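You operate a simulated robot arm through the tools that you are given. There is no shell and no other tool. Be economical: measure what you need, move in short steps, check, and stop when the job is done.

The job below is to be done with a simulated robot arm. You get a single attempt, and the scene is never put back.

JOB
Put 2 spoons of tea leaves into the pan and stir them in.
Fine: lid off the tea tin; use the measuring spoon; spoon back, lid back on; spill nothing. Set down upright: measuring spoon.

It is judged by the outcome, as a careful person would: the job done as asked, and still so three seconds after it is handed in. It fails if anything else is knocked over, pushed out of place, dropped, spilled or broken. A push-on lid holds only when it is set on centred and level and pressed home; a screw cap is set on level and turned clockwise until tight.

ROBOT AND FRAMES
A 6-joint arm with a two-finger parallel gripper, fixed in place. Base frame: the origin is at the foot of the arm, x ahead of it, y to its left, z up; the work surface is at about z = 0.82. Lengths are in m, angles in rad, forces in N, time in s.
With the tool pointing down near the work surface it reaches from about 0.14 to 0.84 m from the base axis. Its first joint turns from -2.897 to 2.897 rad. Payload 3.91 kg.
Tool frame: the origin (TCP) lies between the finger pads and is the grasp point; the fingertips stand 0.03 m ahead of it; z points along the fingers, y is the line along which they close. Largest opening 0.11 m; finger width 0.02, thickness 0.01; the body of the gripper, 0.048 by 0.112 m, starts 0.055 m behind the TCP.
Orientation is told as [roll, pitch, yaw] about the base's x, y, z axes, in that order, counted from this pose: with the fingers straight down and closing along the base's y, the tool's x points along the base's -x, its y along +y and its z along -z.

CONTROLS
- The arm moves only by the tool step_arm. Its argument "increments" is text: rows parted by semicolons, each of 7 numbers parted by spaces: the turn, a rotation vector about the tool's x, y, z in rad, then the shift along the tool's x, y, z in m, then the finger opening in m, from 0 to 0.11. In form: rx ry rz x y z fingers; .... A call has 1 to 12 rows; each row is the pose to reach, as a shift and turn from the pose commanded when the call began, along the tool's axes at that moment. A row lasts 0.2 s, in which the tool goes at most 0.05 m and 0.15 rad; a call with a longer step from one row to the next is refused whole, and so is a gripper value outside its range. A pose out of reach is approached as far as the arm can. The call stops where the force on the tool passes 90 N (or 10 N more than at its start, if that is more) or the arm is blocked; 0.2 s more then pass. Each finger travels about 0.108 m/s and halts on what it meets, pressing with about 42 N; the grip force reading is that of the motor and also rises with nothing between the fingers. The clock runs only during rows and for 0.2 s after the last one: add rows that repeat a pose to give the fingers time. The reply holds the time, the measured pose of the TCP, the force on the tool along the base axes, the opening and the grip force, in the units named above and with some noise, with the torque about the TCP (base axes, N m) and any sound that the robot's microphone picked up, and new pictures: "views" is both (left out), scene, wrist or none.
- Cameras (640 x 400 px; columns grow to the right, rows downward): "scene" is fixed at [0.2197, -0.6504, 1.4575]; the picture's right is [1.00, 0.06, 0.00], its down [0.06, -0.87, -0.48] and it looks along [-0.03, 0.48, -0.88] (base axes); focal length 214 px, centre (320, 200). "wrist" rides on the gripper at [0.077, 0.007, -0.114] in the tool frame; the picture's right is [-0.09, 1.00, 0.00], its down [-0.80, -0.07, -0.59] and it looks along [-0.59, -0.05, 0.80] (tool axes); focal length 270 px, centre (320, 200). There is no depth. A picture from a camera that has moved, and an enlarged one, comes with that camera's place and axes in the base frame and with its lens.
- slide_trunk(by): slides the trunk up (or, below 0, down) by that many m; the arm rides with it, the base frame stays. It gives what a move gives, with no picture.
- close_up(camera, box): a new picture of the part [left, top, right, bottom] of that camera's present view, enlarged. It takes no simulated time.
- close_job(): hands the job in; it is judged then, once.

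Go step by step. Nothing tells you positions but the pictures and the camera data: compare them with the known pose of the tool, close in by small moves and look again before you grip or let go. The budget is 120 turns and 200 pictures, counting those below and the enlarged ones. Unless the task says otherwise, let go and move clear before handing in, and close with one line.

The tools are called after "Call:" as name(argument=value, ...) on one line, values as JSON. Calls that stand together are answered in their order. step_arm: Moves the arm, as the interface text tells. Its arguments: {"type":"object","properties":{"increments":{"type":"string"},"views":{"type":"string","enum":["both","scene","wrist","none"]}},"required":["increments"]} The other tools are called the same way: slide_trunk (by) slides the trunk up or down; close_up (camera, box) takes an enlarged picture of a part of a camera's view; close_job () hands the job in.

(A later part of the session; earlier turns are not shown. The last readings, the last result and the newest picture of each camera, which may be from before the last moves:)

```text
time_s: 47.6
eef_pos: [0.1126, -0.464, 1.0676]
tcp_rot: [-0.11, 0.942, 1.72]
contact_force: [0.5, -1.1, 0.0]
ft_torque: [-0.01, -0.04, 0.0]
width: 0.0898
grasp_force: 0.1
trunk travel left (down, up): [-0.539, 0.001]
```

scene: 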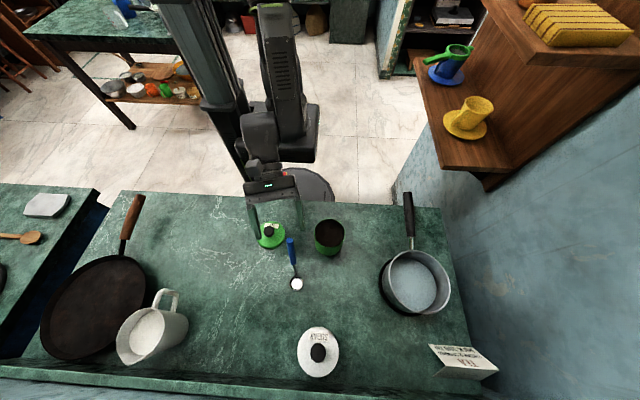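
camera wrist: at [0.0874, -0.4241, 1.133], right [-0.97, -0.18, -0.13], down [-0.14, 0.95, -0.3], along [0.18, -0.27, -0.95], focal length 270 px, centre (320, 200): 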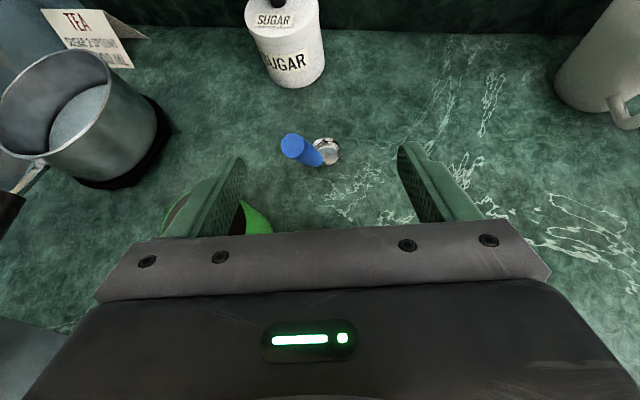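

Call:
step_arm(increments="0 0 0 -0.02 -0.003 0.016 0.09;0 0 0 -0.04 -0.006 0.032 0.09;0 0 0 -0.0635 -0.0095 0.0485 0.09;0 0 0 -0.0635 -0.0095 0.0485 0.09")

Call:
close_up(camera="scene", box=[240, 190, 360, 300])

```text
time_s: 48.6
eef_pos: [0.1212, -0.4675, 0.9896]
tcp_rot: [-0.147, 0.934, 1.694]
contact_force: [0.2, 0.3, -0.6]
ft_torque: [0.01, 0.05, -0.01]
width: 0.0899
grasp_force: 0.1
out of reach, approached as far as the arm can: row 2, 3, 4
trunk travel left (down, up): [-0.539, 0.001]
camera wrist: at [0.092, -0.4275, 1.1176], right [-0.97, -0.19, -0.16], down [-0.14, 0.95, -0.29], along [0.2, -0.26, -0.94], focal length 270 px, centre (320, 200)
```

scene: 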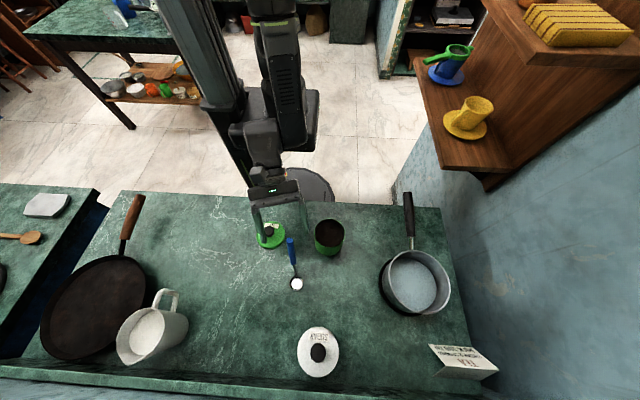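
wrist: 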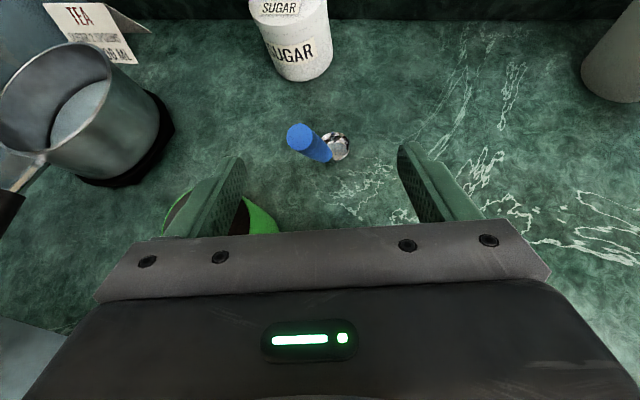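

```text
3.64 times, centred on (300, 245) of scene
camera zoom: at [0.2197, -0.6504, 1.4575], right [1.0, 0.06, 0.0], down [0.06, -0.87, -0.48], along [-0.03, 0.48, -0.88], focal length 780 px, centre (393, 36)
```

zoom: 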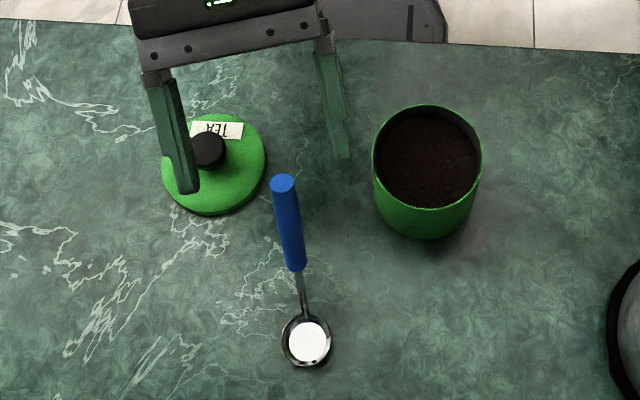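

The mid-tilt angle is a branch limit for this arm. I'll return to tool-down at a height clear of the spoon, then approach the handle with a steeper tool, about 60° below horizontal.

Call:
step_arm(increments="0 -0.1 0 0.016 -0.002 -0.012 0.09;0 -0.22 0 0.032 -0.004 -0.024 0.09;0 -0.35 0 0.048 -0.005 -0.035 0.09;0 -0.48 0 0.048 -0.005 -0.035 0.09;0 -0.61 0 0.048 -0.005 -0.035 0.09;0 -0.74 0 0.048 -0.005 -0.035 0.09;0 -0.87 0 0.048 -0.005 -0.035 0.09;0 -0.95 0 0.048 -0.005 -0.035 0.09", views="wrist")

```text
time_s: 50.4
eef_pos: [0.1192, -0.4503, 1.019]
tcp_rot: [-0.171, 0.089, 1.798]
contact_force: [0.0, -0.2, -0.1]
ft_torque: [-0.03, 0.02, 0.01]
width: 0.0899
grasp_force: 0.1
out of reach, approached as far as the arm can: row 3, 4, 5, 6, 7, 8
trunk travel left (down, up): [-0.539, 0.001]
camera wrist: at [0.109, -0.5234, 1.1376], right [-0.97, -0.15, -0.18], down [-0.22, 0.82, 0.52], along [0.07, 0.55, -0.83], focal length 270 px, centre (320, 200)
```

wrist: 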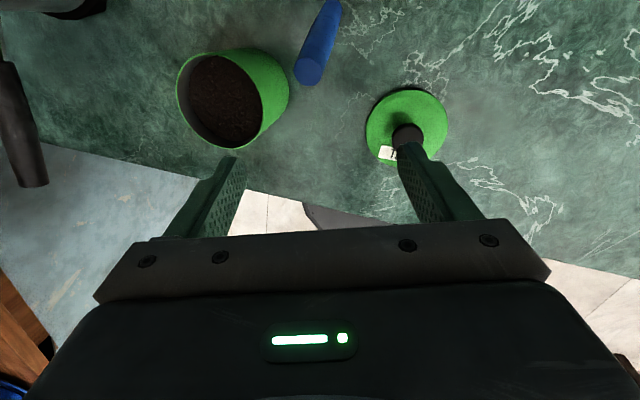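

Call:
step_arm(increments="-0.06 -0.03 0.075 0.02 -0.01 -0.02 0.09;-0.12 -0.06 0.15 0.04 -0.02 -0.04 0.09;-0.171 -0.089 0.227 0.06 -0.03 -0.04 0.09;-0.171 -0.089 0.227 0.06 -0.03 -0.04 0.09", views="none")

```text
time_s: 51.4
eef_pos: [0.1575, -0.4762, 1.0312]
tcp_rot: [-0.206, 0.034, 1.575]
contact_force: [0.6, 0.5, 0.6]
ft_torque: [-0.01, -0.02, 0.01]
width: 0.0898
grasp_force: 0.0
out of reach, approached as far as the arm can: row 1, 2, 3, 4
trunk travel left (down, up): [-0.539, 0.001]
```

Call:
step_arm(increments="-0.05 0 0 0.01 -0.04 0 0.09;-0.1 0 0 0.015 -0.08 -0.01 0.09;-0.15 0 0 0.02 -0.12 -0.02 0.09;-0.206 -0.034 0 0.025 -0.15 -0.03 0.09;-0.206 -0.034 0 0.025 -0.15 -0.03 0.09", views="scene")

```text
time_s: 52.6
eef_pos: [0.2866, -0.4789, 1.0504]
tcp_rot: [-0.227, 0.0, 1.578]
contact_force: [0.2, -0.1, 0.1]
ft_torque: [0.03, 0.03, -0.02]
width: 0.0899
grasp_force: 0.1
out of reach, approached as far as the arm can: row 1, 2, 3, 4, 5
trunk travel left (down, up): [-0.539, 0.001]
```

scene: 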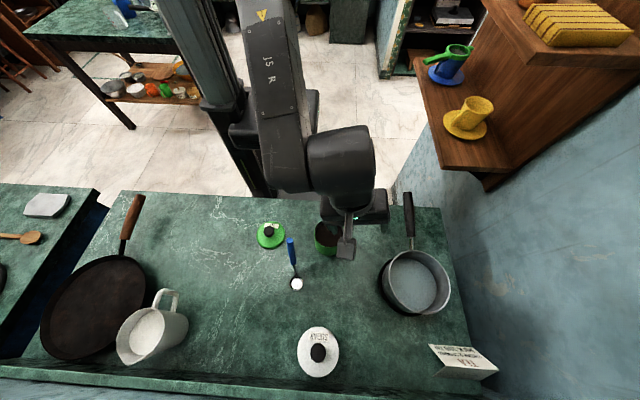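

The arm has switched wrist branch, with the wrist now to the right of the forearm. In this branch, tilting toward +x, my original pour direction, may be free. I'll test it here.

Call:
step_arm(increments="0.14 0 0 0 0 0 0.09;0.28 0 0 0 0 0 0.09;0.42 0 0 0 0 0 0.09;0.56 0 0 0 0 0 0.09;0.7 0 0 0 0 0 0.09;0.84 0 0 0 0 0 0.09;0.98 0 0 0 0 0 0.09;1.12 0 0 0 0 0 0.09;1.26 0 0 0 0 0 0.09;1.4 0 0 0 0 0 0.09;1.54 0 0 0 0 0 0.09;1.68 0 0 0 0 0 0.09", views="scene")

```text
time_s: 55.2
eef_pos: [0.287, -0.4773, 1.0496]
tcp_rot: [-1.909, 0.0, 1.578]
contact_force: [0.7, 0.3, -0.1]
ft_torque: [0.0, -0.01, 0.02]
width: 0.0902
grasp_force: 0.2
trunk travel left (down, up): [-0.539, 0.001]
```

scene: 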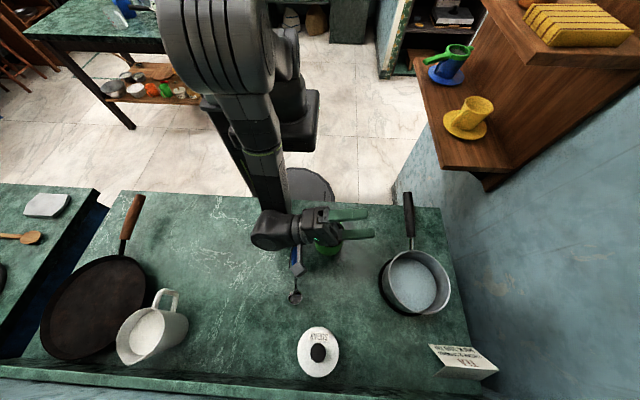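

Excellent: in this branch the arm holds position and tilts freely to 1.9 rad toward +x. I'll tilt back, then go above the spoon handle with the fingers spun to close perpendicular to it.

Call:
step_arm(increments="-0.135 0 0 0 0 0 0.06;-0.27 0 0 0 0 0 0.06;-0.405 0 0 0 0 0 0.06;-0.54 0 0 0 0 0 0.06;-0.675 0 0 0 0 0 0.06;-0.81 0 0 0 0 0 0.06;-0.945 0 0 0 0 0 0.06;-1.08 0 0 0 0 0 0.06;-1.215 0 0 0 0 0 0.06;-1.35 0 0 0 0 0 0.06;-1.485 0 0 0 0 0 0.06;-1.62 0 0 0 0 0 0.06", views="none")

Call:
step_arm(increments="0 0 0.07 0.008 0.033 -0.0066 0.06;0 0 0.14 0.016 0.066 -0.013 0.06;0 0 0.21 0.024 0.1 -0.02 0.06;0 0 0.28 0.032 0.133 -0.026 0.06;0 0 0.355 0.04 0.1665 -0.033 0.06;0 0 0.355 0.04 0.1665 -0.033 0.06")

Call:
close_up(camera="wrist", box=[160, 0, 480, 200])

```text
time_s: 57.8
eef_pos: [0.2864, -0.4779, 1.05]
tcp_rot: [-0.288, -0.001, 1.578]
contact_force: [-0.5, 0.2, 0.0]
ft_torque: [0.01, -0.02, -0.02]
width: 0.0599
grasp_force: 0.0
trunk travel left (down, up): [-0.539, 0.001]
```

```text
time_s: 59.2
eef_pos: [0.1166, -0.5195, 1.0337]
tcp_rot: [-0.271, -0.097, 1.238]
contact_force: [0.8, -0.5, 0.6]
ft_torque: [0.03, -0.04, 0.02]
width: 0.0601
grasp_force: 0.1
trunk travel left (down, up): [-0.539, 0.001]
camera wrist: at [0.0528, -0.5907, 1.1333], right [-0.87, 0.42, -0.26], down [0.16, 0.73, 0.67], along [0.47, 0.54, -0.7], focal length 270 px, centre (320, 200)
```

scene: 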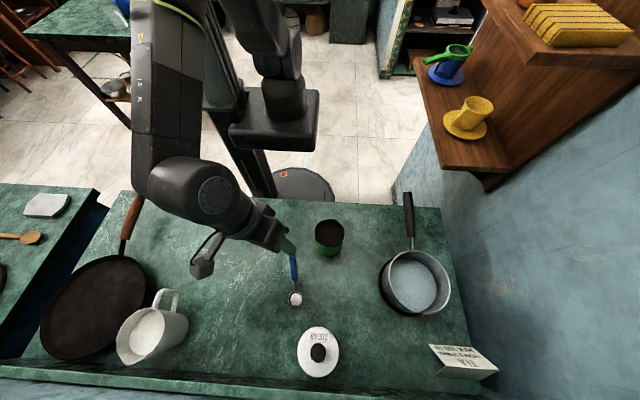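
wrist: 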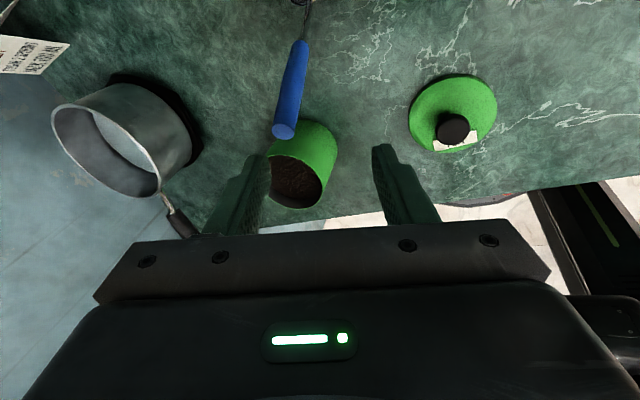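

```text
2.00 times, centred on (320, 100) of wrist
camera zoom: at [0.0528, -0.5907, 1.1333], right [-0.87, 0.42, -0.26], down [0.16, 0.73, 0.67], along [0.47, 0.54, -0.7], focal length 541 px, centre (320, 400)
```

zoom: 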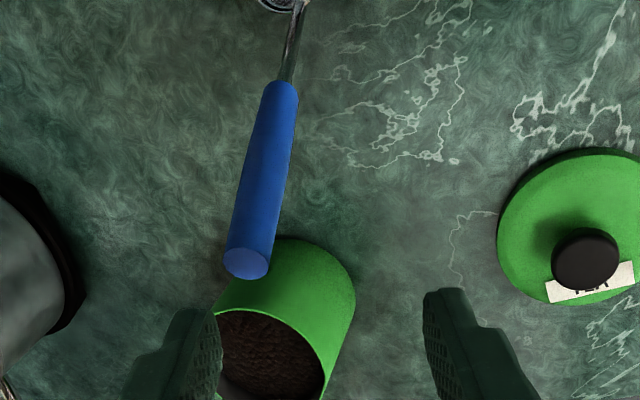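

The spoon got nudged about 4 cm toward -y during the tilt test, but it's still standing, with its handle top now at about (0.152, -0.537, 0.982). I'll align above it and confirm before gripping.

Call:
step_arm(increments="0 0 0.1 0.009 -0.006 0 0.07;0 0 0.2 0.018 -0.012 0.005 0.08;0 0 0.318 0.027 -0.0185 0.01 0.08;0 0 0.318 0.027 -0.0185 0.0135 0.08;0 0 0.318 0.027 -0.0185 0.0135 0.08")

Call:
close_up(camera="wrist", box=[160, 0, 480, 200])

Call:
close_up(camera="scene", box=[250, 230, 350, 315])

```text
time_s: 60.4
eef_pos: [0.1269, -0.55, 1.0238]
tcp_rot: [-0.227, -0.177, 0.927]
contact_force: [0.4, -0.4, 0.4]
ft_torque: [0.0, 0.04, 0.0]
width: 0.0799
grasp_force: 0.2
trunk travel left (down, up): [-0.539, 0.001]
camera wrist: at [0.0443, -0.608, 1.1176], right [-0.7, 0.68, -0.21], down [0.36, 0.58, 0.73], along [0.62, 0.44, -0.65], focal length 270 px, centre (320, 200)
```

scene: 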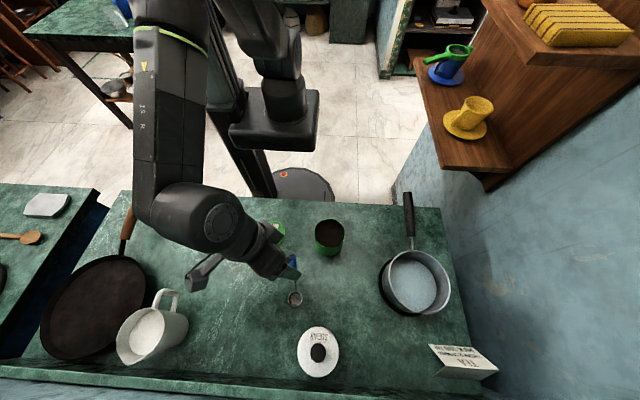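
wrist: 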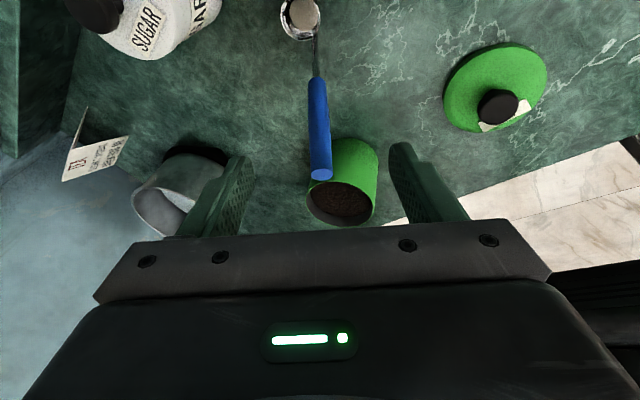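

```text
2.00 times, centred on (320, 100) of wrist
camera zoom: at [0.0443, -0.608, 1.1176], right [-0.7, 0.68, -0.21], down [0.36, 0.58, 0.73], along [0.62, 0.44, -0.65], focal length 541 px, centre (320, 400)
```

zoom: 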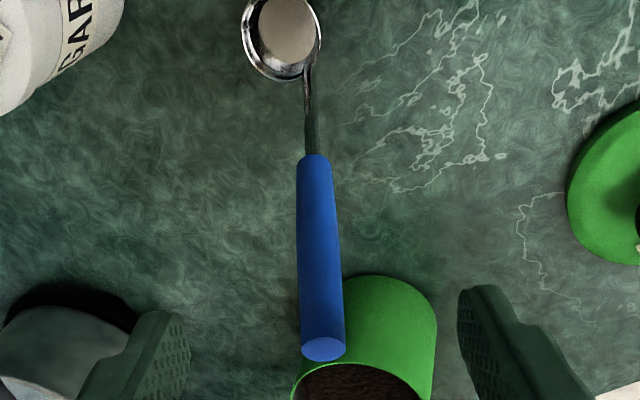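

```text
4.71 times, centred on (300, 272) of scene
camera zoom: at [0.2197, -0.6504, 1.4575], right [1.0, 0.06, 0.0], down [0.06, -0.87, -0.48], along [-0.03, 0.48, -0.88], focal length 1009 px, centre (414, -141)
```

zoom: 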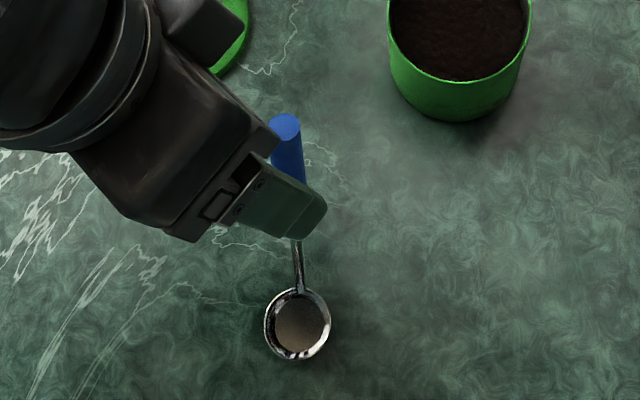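

The handle is centred and parallel between the fingers. I'll advance 0.08 m and close.

Call:
step_arm(increments="0 0 0 0 0 0.03 0.08;0 0 0 0 0 0.06 0.08;0 0 0 0.002 0 0.08 0.07;0 0 0 0.002 0 0.08 0.05", views="wrist")

```text
time_s: 61.4
eef_pos: [0.1516, -0.5495, 0.9471]
tcp_rot: [-0.226, -0.178, 0.926]
contact_force: [-0.3, 0.1, -0.2]
ft_torque: [-0.03, 0.02, 0.01]
width: 0.0501
grasp_force: 0.1
trunk travel left (down, up): [-0.539, 0.001]
camera wrist: at [0.0671, -0.6082, 1.0414], right [-0.7, 0.68, -0.21], down [0.36, 0.59, 0.73], along [0.62, 0.44, -0.65], focal length 270 px, centre (320, 200)
```

wrist: 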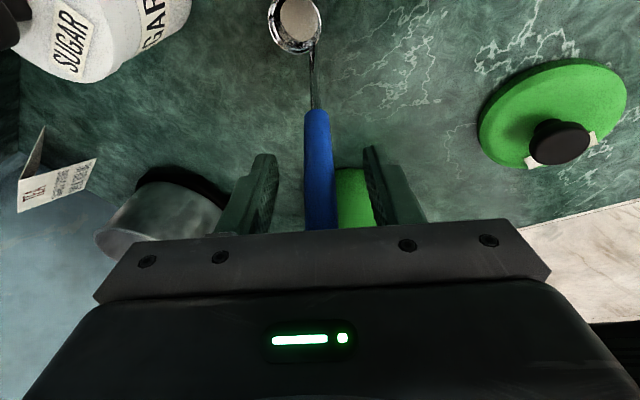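

Call:
step_arm(increments="0 0 0 0 0 0 0.035;0 0 0 0 0 0 0.025;0 0 0 0 0 0 0.018;0 0 0 0 0 0 0.01;0 0 0 0 0 0 0.005;0 0 0 0 0 0 0.005")

Call:
close_up(camera="scene", box=[250, 230, 350, 315])

```text
time_s: 62.8
eef_pos: [0.1495, -0.5514, 0.9474]
tcp_rot: [-0.227, -0.178, 0.927]
contact_force: [0.1, 0.2, 1.4]
ft_torque: [-0.13, -0.12, 0.05]
width: 0.0155
grasp_force: 41.6
trunk travel left (down, up): [-0.539, 0.001]
camera wrist: at [0.067, -0.6083, 1.0418], right [-0.7, 0.68, -0.21], down [0.36, 0.59, 0.73], along [0.62, 0.44, -0.66], focal length 270 px, centre (320, 200)
```

scene: 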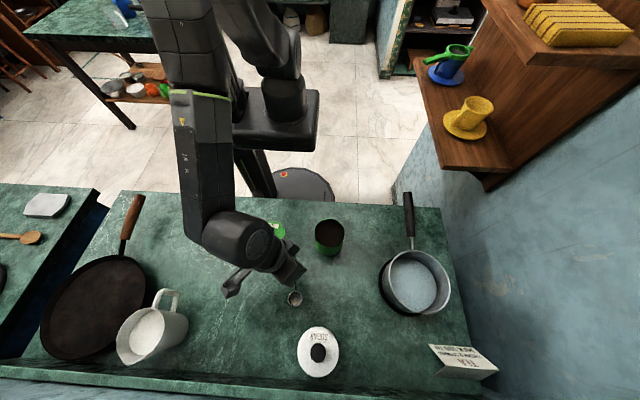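
wrist: 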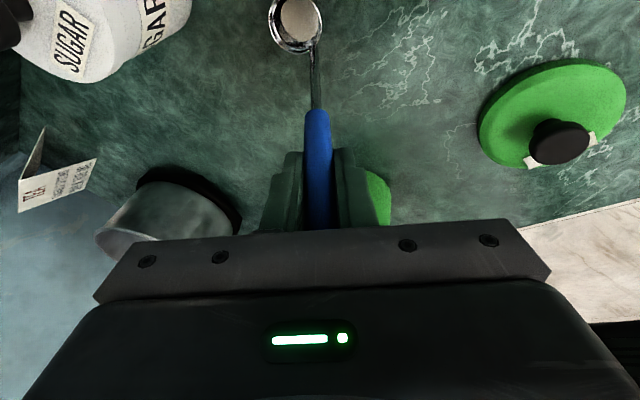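

```text
4.71 times, centred on (300, 272) of scene
camera zoom: at [0.2197, -0.6504, 1.4575], right [1.0, 0.06, 0.0], down [0.06, -0.87, -0.48], along [-0.03, 0.48, -0.88], focal length 1009 px, centre (414, -141)
```

zoom: 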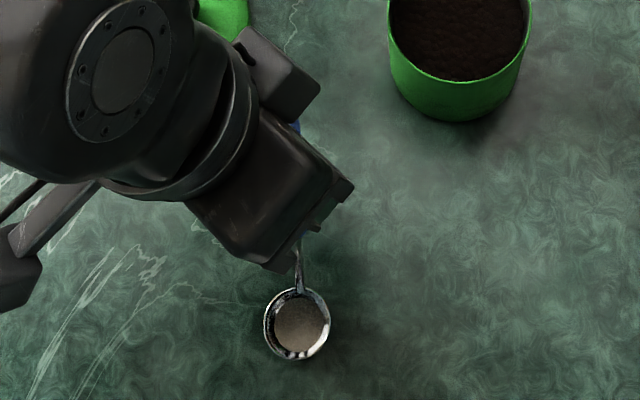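

The spoon is gripped without being disturbed. I'll lift it and carry it over the tin at a height that clears the rim.

Call:
step_arm(increments="0 0 0 -0.0072 -0.0092 -0.038 0.005;0 0 0 -0.0144 -0.0183 -0.076 0.005;0 0 0 -0.0216 -0.0275 -0.114 0.005;0 0 0 -0.056 -0.0204 -0.109 0.005;0 0 0 -0.0903 -0.0133 -0.104 0.005;0 0 0 -0.1247 -0.0061 -0.099 0.005;0 0 0 -0.159 0.001 -0.0942 0.005;0 0 0 -0.1934 0.0081 -0.0894 0.005;0 0 0 -0.1934 0.0081 -0.0894 0.005")

Call:
close_up(camera="scene", box=[270, 190, 390, 290])

Call:
close_up(camera="wrist", box=[200, 0, 440, 200])

```text
time_s: 64.8
eef_pos: [0.2364, -0.3947, 1.0678]
tcp_rot: [-0.226, -0.177, 0.924]
contact_force: [-0.3, -0.7, -1.5]
ft_torque: [0.05, -0.01, -0.02]
width: 0.0155
grasp_force: 42.4
trunk travel left (down, up): [-0.539, 0.001]
camera wrist: at [0.1535, -0.4529, 1.1623], right [-0.7, 0.68, -0.21], down [0.36, 0.58, 0.73], along [0.62, 0.44, -0.65], focal length 270 px, centre (320, 200)
```

scene: 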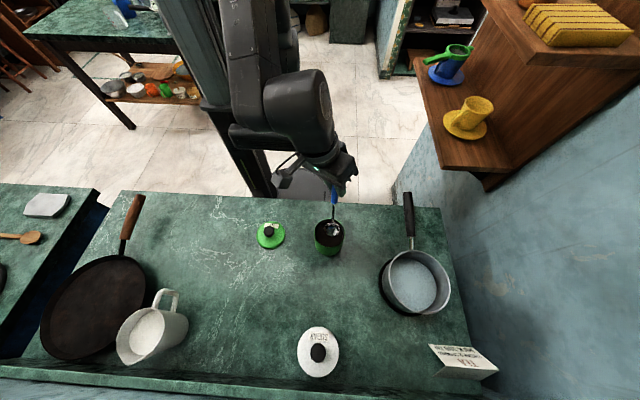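
wrist: 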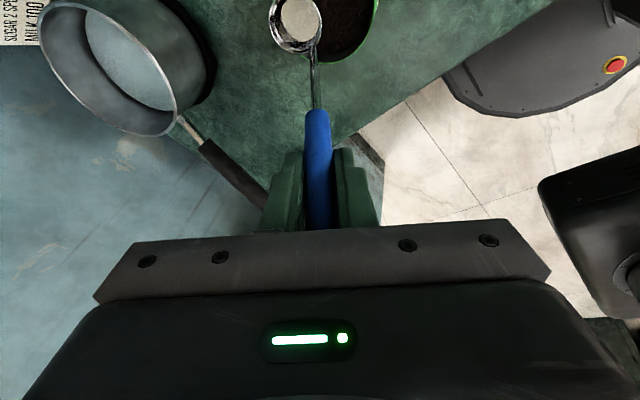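

```text
4.00 times, centred on (330, 240) of scene
camera zoom: at [0.2197, -0.6504, 1.4575], right [1.0, 0.06, 0.0], down [0.06, -0.87, -0.48], along [-0.03, 0.48, -0.88], focal length 858 px, centre (280, 40)
```

zoom: 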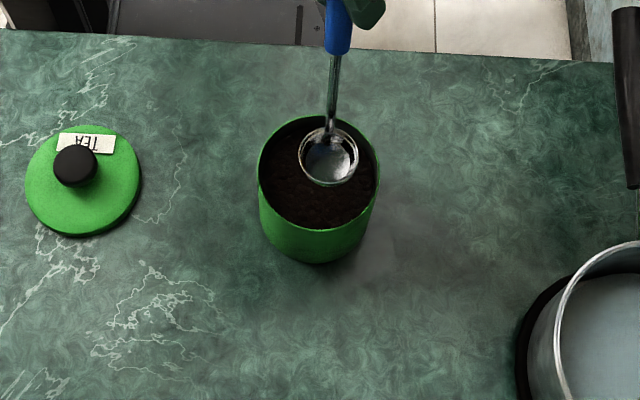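

```text
2.00 times, centred on (320, 100) of wrist
camera zoom: at [0.1535, -0.4529, 1.1623], right [-0.7, 0.68, -0.21], down [0.36, 0.58, 0.73], along [0.62, 0.44, -0.65], focal length 541 px, centre (320, 400)
```

zoom: 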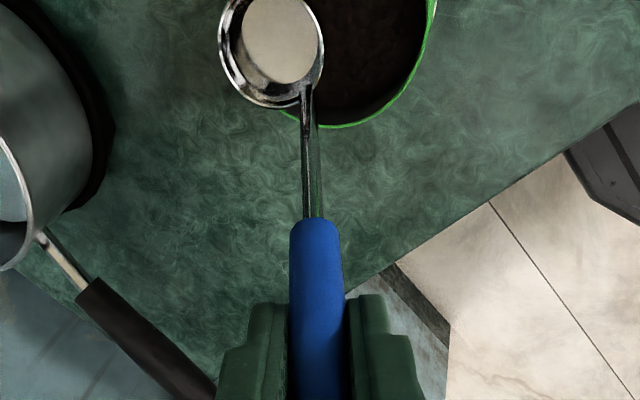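

The bowl sits centred over the tin. I'll descend into the leaves gently.

Call:
step_arm(increments="0 0 0 0.0044 0.006 0.0207 0.005;0 0 0 0.0087 0.0119 0.0413 0.005;0 0 0 0.013 0.0178 0.062 0.005;0 0 0 0.0152 0.0208 0.0723 0.005;0 0 0 0.0174 0.0238 0.0826 0.005;0 0 0 0.0174 0.0238 0.0826 0.005", views="scene")

Call:
close_up(camera="scene", box=[290, 200, 370, 265])

```text
time_s: 66.2
eef_pos: [0.2289, -0.3949, 0.9793]
tcp_rot: [-0.226, -0.179, 0.926]
contact_force: [0.2, 0.0, -0.9]
ft_torque: [0.05, -0.01, 0.01]
width: 0.0154
grasp_force: 41.6
trunk travel left (down, up): [-0.539, 0.001]
```

scene: 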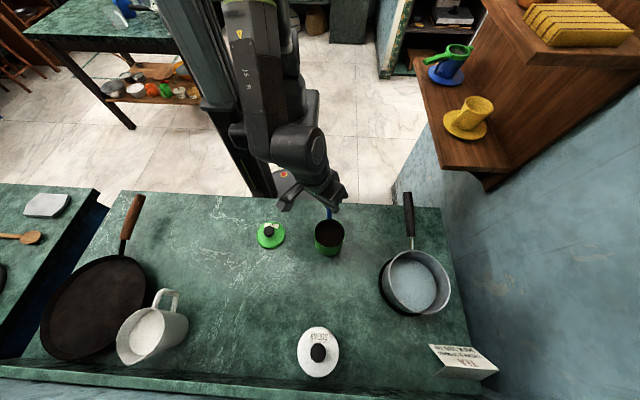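

```text
6.15 times, centred on (330, 232) of scene
camera zoom: at [0.2197, -0.6504, 1.4575], right [1.0, 0.06, 0.0], down [0.06, -0.87, -0.48], along [-0.03, 0.48, -0.88], focal length 1320 px, centre (258, 0)
```

zoom: 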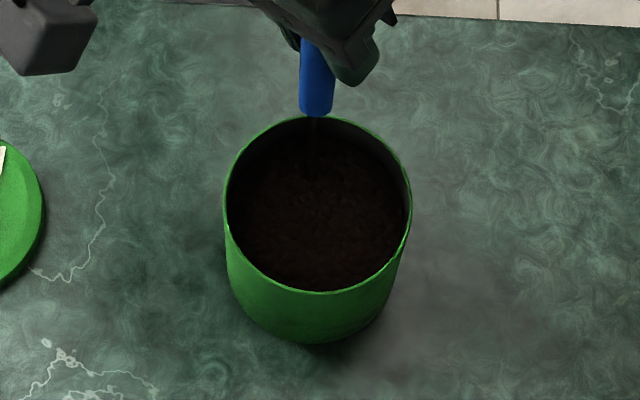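

The bowl is fully buried with no resistance. I'll lift slowly straight up and inspect.

Call:
step_arm(increments="0 0 0 -0.0036 -0.0046 -0.019 0.005;0 0 0 -0.0072 -0.0092 -0.038 0.005;0 0 0 -0.0108 -0.0138 -0.057 0.005;0 0 0 -0.0144 -0.0183 -0.076 0.005;0 0 0 -0.018 -0.0229 -0.095 0.005;0 0 0 -0.0216 -0.0275 -0.114 0.005;0 0 0 -0.0216 -0.0275 -0.114 0.005", views="wrist")

Call:
close_up(camera="scene", box=[290, 190, 370, 265])

```text
time_s: 67.8
eef_pos: [0.2295, -0.3934, 1.097]
tcp_rot: [-0.226, -0.178, 0.927]
contact_force: [-0.2, 0.6, -0.8]
ft_torque: [0.04, 0.02, -0.02]
width: 0.0152
grasp_force: 42.3
trunk travel left (down, up): [-0.539, 0.001]
camera wrist: at [0.147, -0.4522, 1.1914], right [-0.7, 0.68, -0.2], down [0.36, 0.58, 0.73], along [0.62, 0.44, -0.65], focal length 270 px, centre (320, 200)
```

wrist: 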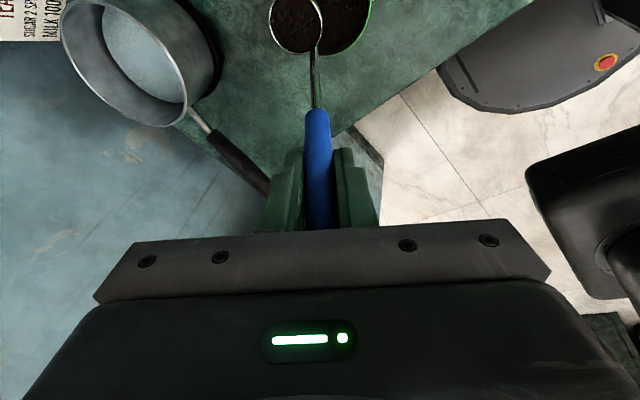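

```text
5.33 times, centred on (330, 228) of scene
camera zoom: at [0.2197, -0.6504, 1.4575], right [1.0, 0.06, 0.0], down [0.06, -0.87, -0.48], along [-0.03, 0.48, -0.88], focal length 1144 px, centre (267, 53)
```

zoom: 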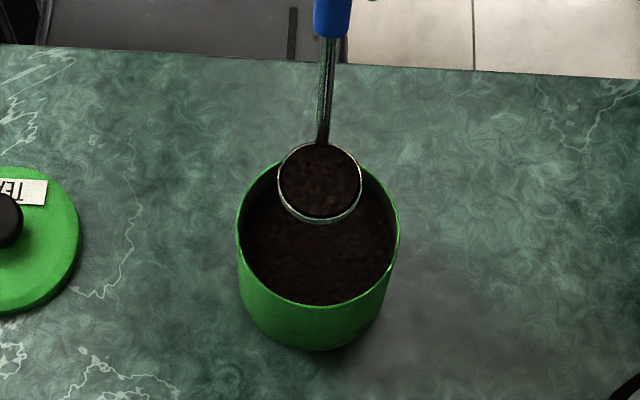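

The spoon is level-full. I'll carry it level to above the pan, whose centre is about (0.463, -0.564).

Call:
step_arm(increments="0 0 0 -0.0021 -0.0098 0.0038 0.005;0 0 0 -0.007 -0.032 0.0122 0.005;0 0 0 -0.0123 -0.056 0.0216 0.005;0 0 0 -0.0177 -0.081 0.031 0.005;0 0 0 -0.023 -0.105 0.0403 0.005;0 0 0 -0.0285 -0.13 0.0497 0.005;0 0 0 -0.0338 -0.154 0.059 0.005;0 0 0 -0.039 -0.179 0.0685 0.005;0 0 0 -0.0446 -0.203 0.078 0.005;0 0 0 -0.05 -0.2277 0.0872 0.005;0 0 0 -0.0537 -0.2449 0.0938 0.005;0 0 0 -0.0537 -0.2449 0.0938 0.005")

Call:
close_up(camera="scene", box=[340, 190, 500, 330])

```text
time_s: 70.4
eef_pos: [0.473, -0.5028, 1.0698]
tcp_rot: [-0.228, -0.178, 0.927]
contact_force: [0.2, -0.1, -1.7]
ft_torque: [0.04, 0.01, 0.02]
width: 0.0154
grasp_force: 42.2
trunk travel left (down, up): [-0.539, 0.001]
camera wrist: at [0.3908, -0.5601, 1.165], right [-0.7, 0.68, -0.2], down [0.36, 0.59, 0.73], along [0.62, 0.44, -0.65], focal length 270 px, centre (320, 200)
```

scene: 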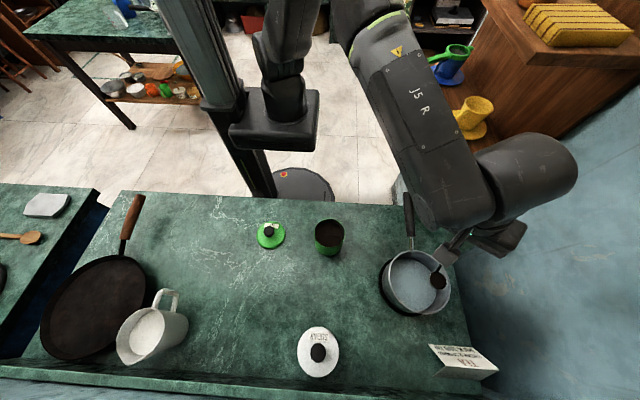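
wrist: 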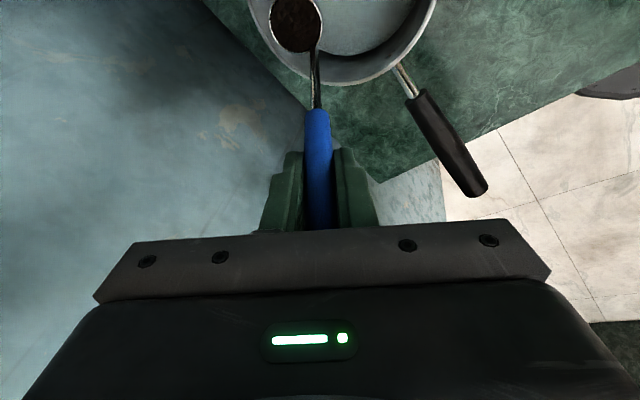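

```text
2.86 times, centred on (420, 260) of scene
camera zoom: at [0.2197, -0.6504, 1.4575], right [1.0, 0.06, 0.0], down [0.06, -0.87, -0.48], along [-0.03, 0.48, -0.88], focal length 613 px, centre (34, 29)
```

zoom: 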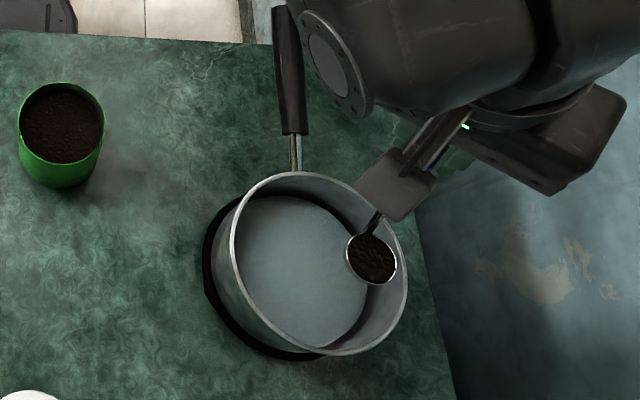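

The bowl is over the pan interior. I'll begin the tilt with a first part, keeping the bowl centred over the pan, and check that the arm follows exactly.

Call:
step_arm(increments="0.11 -0.0864 -0.0014 0.01 0.0127 0.0014 0.005;0.22 -0.1728 -0.0028 0.0197 0.0252 0.003 0.005;0.33 -0.2592 -0.0042 0.029 0.0371 0.0042 0.005", views="none")

```text
time_s: 71.2
eef_pos: [0.4297, -0.5032, 1.0551]
tcp_rot: [-0.594, -0.413, 1.037]
contact_force: [-0.6, -0.1, -0.7]
ft_torque: [0.07, 0.05, 0.0]
width: 0.0155
grasp_force: 42.0
trunk travel left (down, up): [-0.539, 0.001]
```

The arm follows exactly. I'll continue through to about 112° of spoon tilt.

Call:
step_arm(increments="0.11 -0.0864 -0.0014 0.0084 0.0108 -0.0045 0.005;0.22 -0.1728 -0.0028 0.0165 0.0212 -0.0078 0.005;0.33 -0.2592 -0.0042 0.024 0.0307 -0.0103 0.005;0.44 -0.3456 -0.0056 0.0283 0.0362 -0.0163 0.005;0.55 -0.432 -0.007 0.0318 0.0407 -0.0211 0.005;0.66 -0.5184 -0.0084 0.0344 0.044 -0.0247 0.005;0.77 -0.6048 -0.0098 0.036 0.0461 -0.027 0.005;0.88 -0.6912 -0.0112 0.0367 0.047 -0.028 0.005;0.99 -0.7776 -0.0126 0.0365 0.0467 -0.0276 0.005;1.1 -0.864 -0.014 0.0271 0.0347 -0.041 0.005;1.21 -0.9504 -0.0154 0.0168 0.0216 -0.0529 0.005;1.21 -0.9504 -0.0154 0.0168 0.0216 -0.0529 0.005")

Call:
close_up(camera="scene", box=[340, 190, 500, 330])

```text
time_s: 73.8
eef_pos: [0.4044, -0.5311, 1.091]
tcp_rot: [-2.353, -0.495, 2.022]
contact_force: [0.1, 0.6, -1.0]
ft_torque: [0.08, 0.05, 0.02]
width: 0.0155
grasp_force: 41.9
out of reach, approached as far as the arm can: row 11, 12
trunk travel left (down, up): [-0.539, 0.001]
camera wrist: at [0.3469, -0.5901, 0.9796], right [0.45, 0.68, -0.58], down [-0.81, 0.58, 0.06], along [0.38, 0.44, 0.81], focal length 270 px, centre (320, 200)
```

scene: 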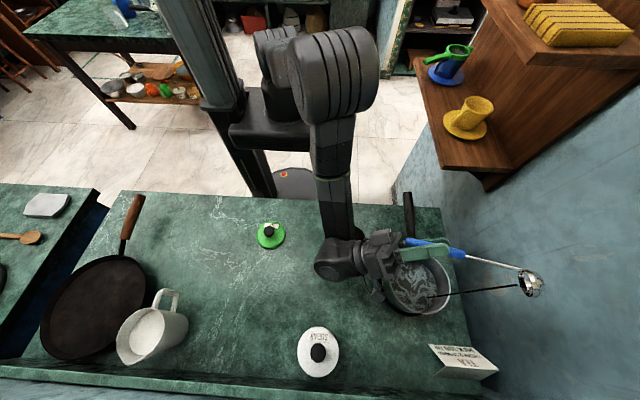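
wrist: 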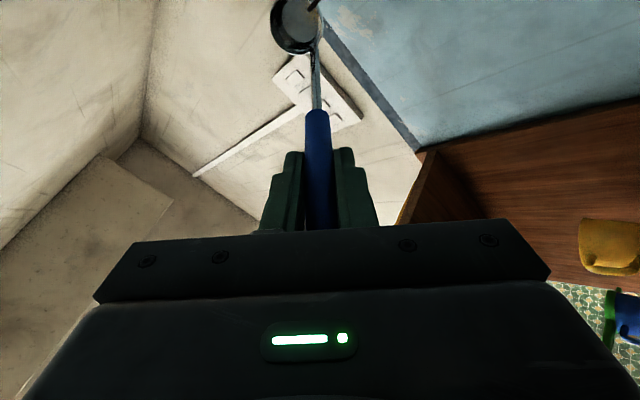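

```text
2.86 times, centred on (420, 260) of scene
camera zoom: at [0.2197, -0.6504, 1.4575], right [1.0, 0.06, 0.0], down [0.06, -0.87, -0.48], along [-0.03, 0.48, -0.88], focal length 613 px, centre (34, 29)
```

zoom: 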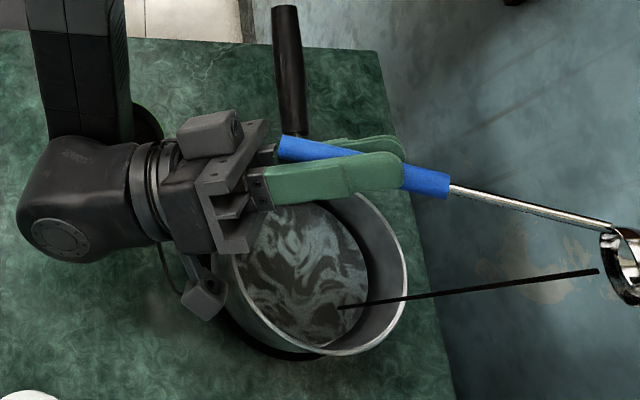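

The leaves are streaming into the pan. I'll hold a moment and look at the bowl and the surface.

Call:
step_arm(increments="0 0 0 0 0 0 0.005;0 0 0 0 0 0 0.005", views="none")

Call:
close_up(camera="scene", box=[360, 210, 580, 340])

Call:
close_up(camera="wrist", box=[240, 0, 400, 110])

```text
time_s: 74.4
eef_pos: [0.4033, -0.5305, 1.0917]
tcp_rot: [-2.35, -0.495, 2.026]
contact_force: [-0.4, -0.1, -1.1]
ft_torque: [0.05, 0.08, 0.0]
width: 0.0155
grasp_force: 41.7
trunk travel left (down, up): [-0.539, 0.001]
```

```text
2.91 times, centred on (470, 275) of scene
camera zoom: at [0.2197, -0.6504, 1.4575], right [1.0, 0.06, 0.0], down [0.06, -0.87, -0.48], along [-0.03, 0.48, -0.88], focal length 624 px, centre (-116, -18)
```

zoom: 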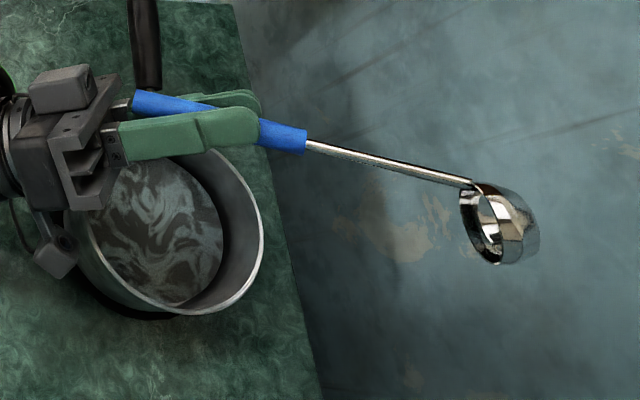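

```text
3.64 times, centred on (320, 55) of wrist
camera zoom: at [0.3467, -0.5898, 0.9798], right [0.45, 0.68, -0.58], down [-0.81, 0.58, 0.06], along [0.38, 0.45, 0.81], focal length 983 px, centre (320, 727)
```

zoom: 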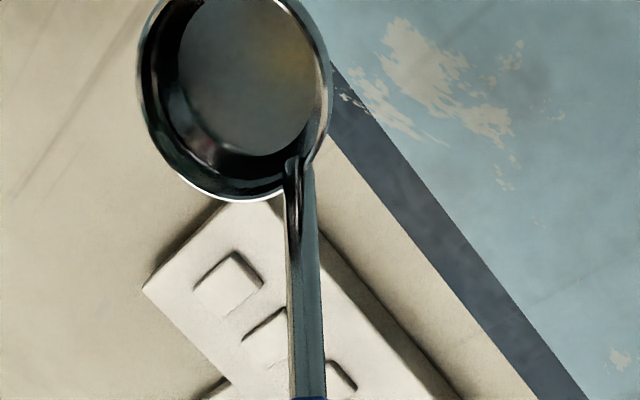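

The bowl is empty and everything landed in the pan. I'll rotate the spoon back upright, then return to the tin for the second scoop.

Call:
step_arm(increments="-0.11 0.0864 0.0014 -0.0023 0.0051 0.0086 0.005;-0.22 0.1728 0.0028 -0.0046 0.0101 0.0173 0.005;-0.33 0.2592 0.0042 -0.007 0.0152 0.0259 0.005;-0.44 0.3456 0.0056 -0.0093 0.0203 0.0345 0.005;-0.55 0.432 0.007 -0.0116 0.0253 0.0432 0.005;-0.66 0.5184 0.0084 -0.0139 0.0304 0.0518 0.005;-0.77 0.6048 0.0098 -0.0139 0.0304 0.0518 0.005;-0.88 0.6912 0.0112 -0.0139 0.0304 0.0518 0.005;-0.99 0.7776 0.0126 -0.0139 0.0304 0.0518 0.005;-1.1 0.864 0.014 -0.0139 0.0304 0.0518 0.005;-1.21 0.9504 0.0154 -0.0139 0.0304 0.0518 0.005;-1.32 1.0368 0.0168 -0.0139 0.0304 0.0518 0.005", views="none")

Call:
step_arm(increments="-0.11 0.0864 0.0014 0 0 0 0.005;-0.204 0.16 0.0026 0 0 0 0.005;-0.204 0.16 0.0026 0 0 0 0.005", views="wrist")

Call:
close_up(camera="scene", box=[360, 190, 500, 330])

```text
time_s: 77.0
eef_pos: [0.4504, -0.5022, 1.1109]
tcp_rot: [-0.462, -0.335, 0.99]
contact_force: [0.1, 0.1, -0.5]
ft_torque: [0.04, 0.02, 0.0]
width: 0.0155
grasp_force: 42.0
trunk travel left (down, up): [-0.539, 0.001]
```

```text
time_s: 77.8
eef_pos: [0.4506, -0.5008, 1.1112]
tcp_rot: [-0.243, -0.188, 0.929]
contact_force: [0.3, 0.2, -1.4]
ft_torque: [0.04, -0.01, 0.0]
width: 0.0158
grasp_force: 42.2
trunk travel left (down, up): [-0.539, 0.001]
camera wrist: at [0.3652, -0.559, 1.2044], right [-0.7, 0.68, -0.22], down [0.34, 0.59, 0.73], along [0.63, 0.44, -0.64], focal length 270 px, centre (320, 200)
```

wrist: 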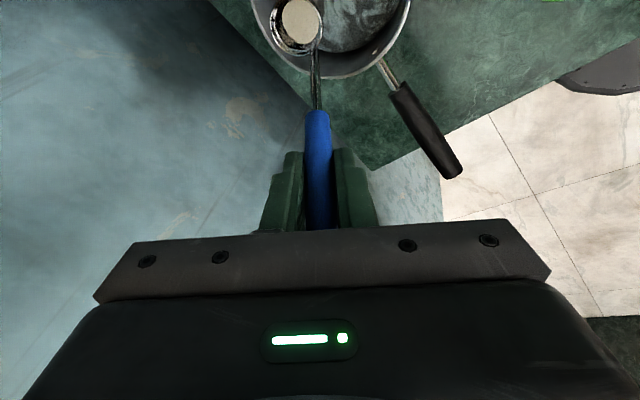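

```text
2.86 times, centred on (430, 260) of scene
camera zoom: at [0.2197, -0.6504, 1.4575], right [1.0, 0.06, 0.0], down [0.06, -0.87, -0.48], along [-0.03, 0.48, -0.88], focal length 613 px, centre (6, 29)
```

zoom: 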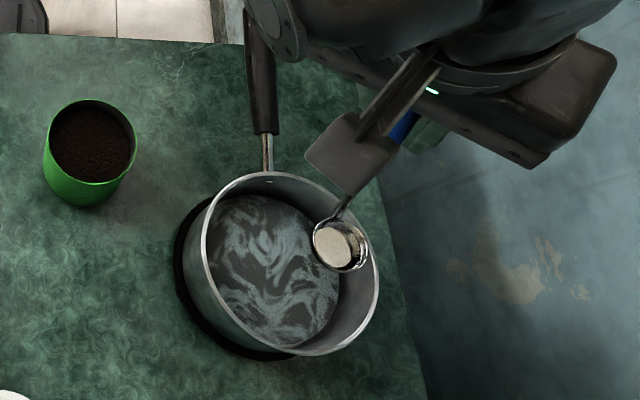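

Clean return. Moving back over the tin with the spoon upright.

Call:
step_arm(increments="-0.014 0.011 0 0.0068 0.0339 -0.0069 0.005;-0.014 0.011 0 0.0137 0.0678 -0.0138 0.005;-0.014 0.011 0 0.0205 0.1017 -0.0207 0.005;-0.014 0.011 0 0.0274 0.1355 -0.0277 0.005;-0.014 0.011 0 0.0342 0.1694 -0.0346 0.005;-0.014 0.011 0 0.0411 0.2033 -0.0415 0.005;-0.014 0.011 0 0.0479 0.2372 -0.0484 0.005;-0.014 0.011 0 0.0479 0.2372 -0.0484 0.005", views="none")

Call:
close_up(camera="scene", box=[290, 190, 370, 265])

```text
time_s: 79.6
eef_pos: [0.2256, -0.3952, 1.0938]
tcp_rot: [-0.23, -0.179, 0.927]
contact_force: [0.0, 0.0, -1.2]
ft_torque: [0.09, 0.01, 0.04]
width: 0.0153
grasp_force: 42.0
trunk travel left (down, up): [-0.539, 0.001]
```

```text
5.33 times, centred on (330, 228) of scene
camera zoom: at [0.2197, -0.6504, 1.4575], right [1.0, 0.06, 0.0], down [0.06, -0.87, -0.48], along [-0.03, 0.48, -0.88], focal length 1144 px, centre (267, 53)
```

zoom: 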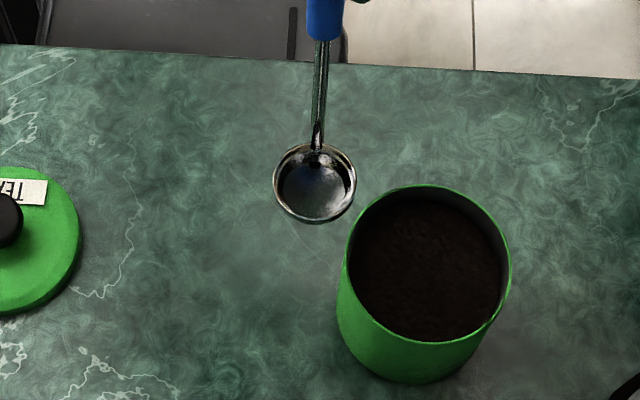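

The tin got nudged during the pour and is now at about (0.290, -0.462). It's upright with nothing spilled, and I'll put it back later. I'll line up over its new position.

Call:
step_arm(increments="0 0 0 -0.0124 -0.0275 0.0087 0.005;0 0 0 -0.0247 -0.055 0.0173 0.005;0 0 0 -0.0247 -0.055 0.0173 0.005", views="scene")

Call:
close_up(camera="scene", box=[300, 200, 400, 280])

```text
time_s: 80.4
eef_pos: [0.2874, -0.4042, 1.0954]
tcp_rot: [-0.229, -0.178, 0.926]
contact_force: [-0.2, 0.4, -0.8]
ft_torque: [0.05, 0.01, 0.01]
width: 0.0155
grasp_force: 41.7
trunk travel left (down, up): [-0.539, 0.001]
```

scene: 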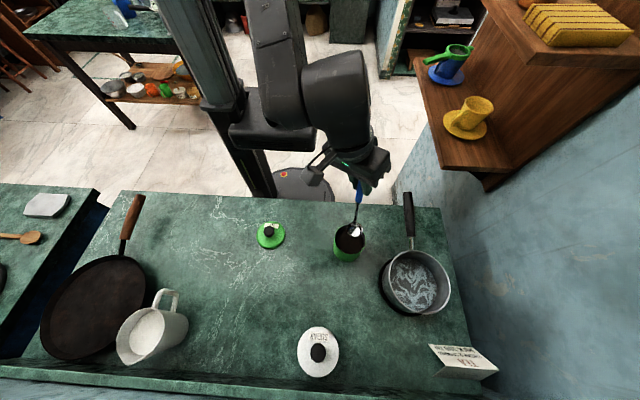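

```text
5.00 times, centred on (350, 240) of scene
camera zoom: at [0.2197, -0.6504, 1.4575], right [1.0, 0.06, 0.0], down [0.06, -0.87, -0.48], along [-0.03, 0.48, -0.88], focal length 1072 px, centre (170, 0)
```

zoom: 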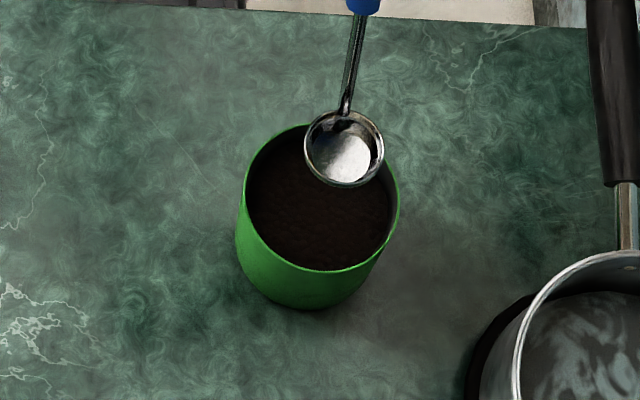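

The bowl is centred over the tin. Second dip.

Call:
step_arm(increments="0 0 0 0.0048 0.0051 0.0228 0.005;0 0 0 0.0096 0.0102 0.0456 0.005;0 0 0 0.0144 0.0154 0.0685 0.005;0 0 0 0.018 0.0192 0.0856 0.005;0 0 0 0.021 0.0224 0.1 0.005;0 0 0 0.024 0.0256 0.1141 0.005;0 0 0 0.024 0.0256 0.1141 0.005", views="none")

Call:
close_up(camera="scene", box=[300, 200, 400, 280])

```text
time_s: 82.0
eef_pos: [0.2875, -0.4086, 0.9738]
tcp_rot: [-0.229, -0.18, 0.927]
contact_force: [0.3, 0.3, -1.1]
ft_torque: [0.04, -0.02, 0.02]
width: 0.0154
grasp_force: 41.3
trunk travel left (down, up): [-0.539, 0.001]
```

```text
5.00 times, centred on (350, 240) of scene
camera zoom: at [0.2197, -0.6504, 1.4575], right [1.0, 0.06, 0.0], down [0.06, -0.87, -0.48], along [-0.03, 0.48, -0.88], focal length 1072 px, centre (170, 0)
```

zoom: 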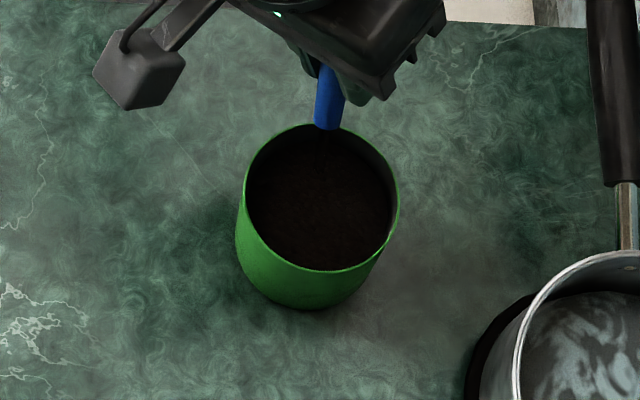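

Submerged and not touching the walls. Lifting slowly.

Call:
step_arm(increments="0 0 0 -0.0034 -0.0043 -0.0178 0.005;0 0 0 -0.0068 -0.0086 -0.0357 0.005;0 0 0 -0.0101 -0.0129 -0.0535 0.005;0 0 0 -0.0135 -0.0172 -0.0714 0.005;0 0 0 -0.0169 -0.0215 -0.0892 0.005;0 0 0 -0.0203 -0.0258 -0.107 0.005;0 0 0 -0.0236 -0.03 -0.125 0.005;0 0 0 -0.027 -0.0344 -0.1427 0.005;0 0 0 -0.027 -0.0344 -0.1427 0.005", views="none")

Call:
close_up(camera="scene", box=[300, 190, 400, 280])

```text
time_s: 84.0
eef_pos: [0.2898, -0.4085, 1.1218]
tcp_rot: [-0.227, -0.18, 0.927]
contact_force: [0.3, -0.5, -1.8]
ft_torque: [0.03, -0.01, -0.01]
width: 0.0152
grasp_force: 41.8
trunk travel left (down, up): [-0.539, 0.001]
```

```text
4.44 times, centred on (350, 235) of scene
camera zoom: at [0.2197, -0.6504, 1.4575], right [1.0, 0.06, 0.0], down [0.06, -0.87, -0.48], along [-0.03, 0.48, -0.88], focal length 953 px, centre (187, 44)
```

zoom: 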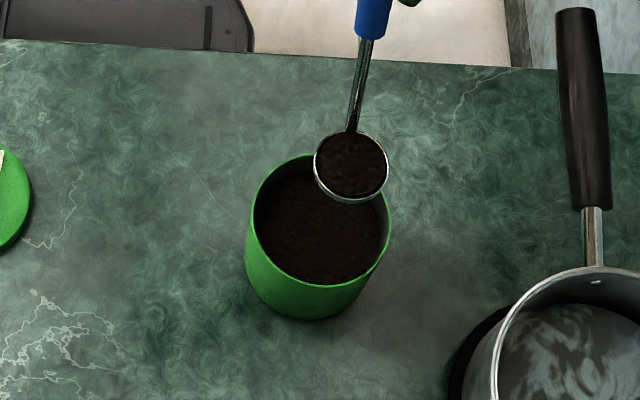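

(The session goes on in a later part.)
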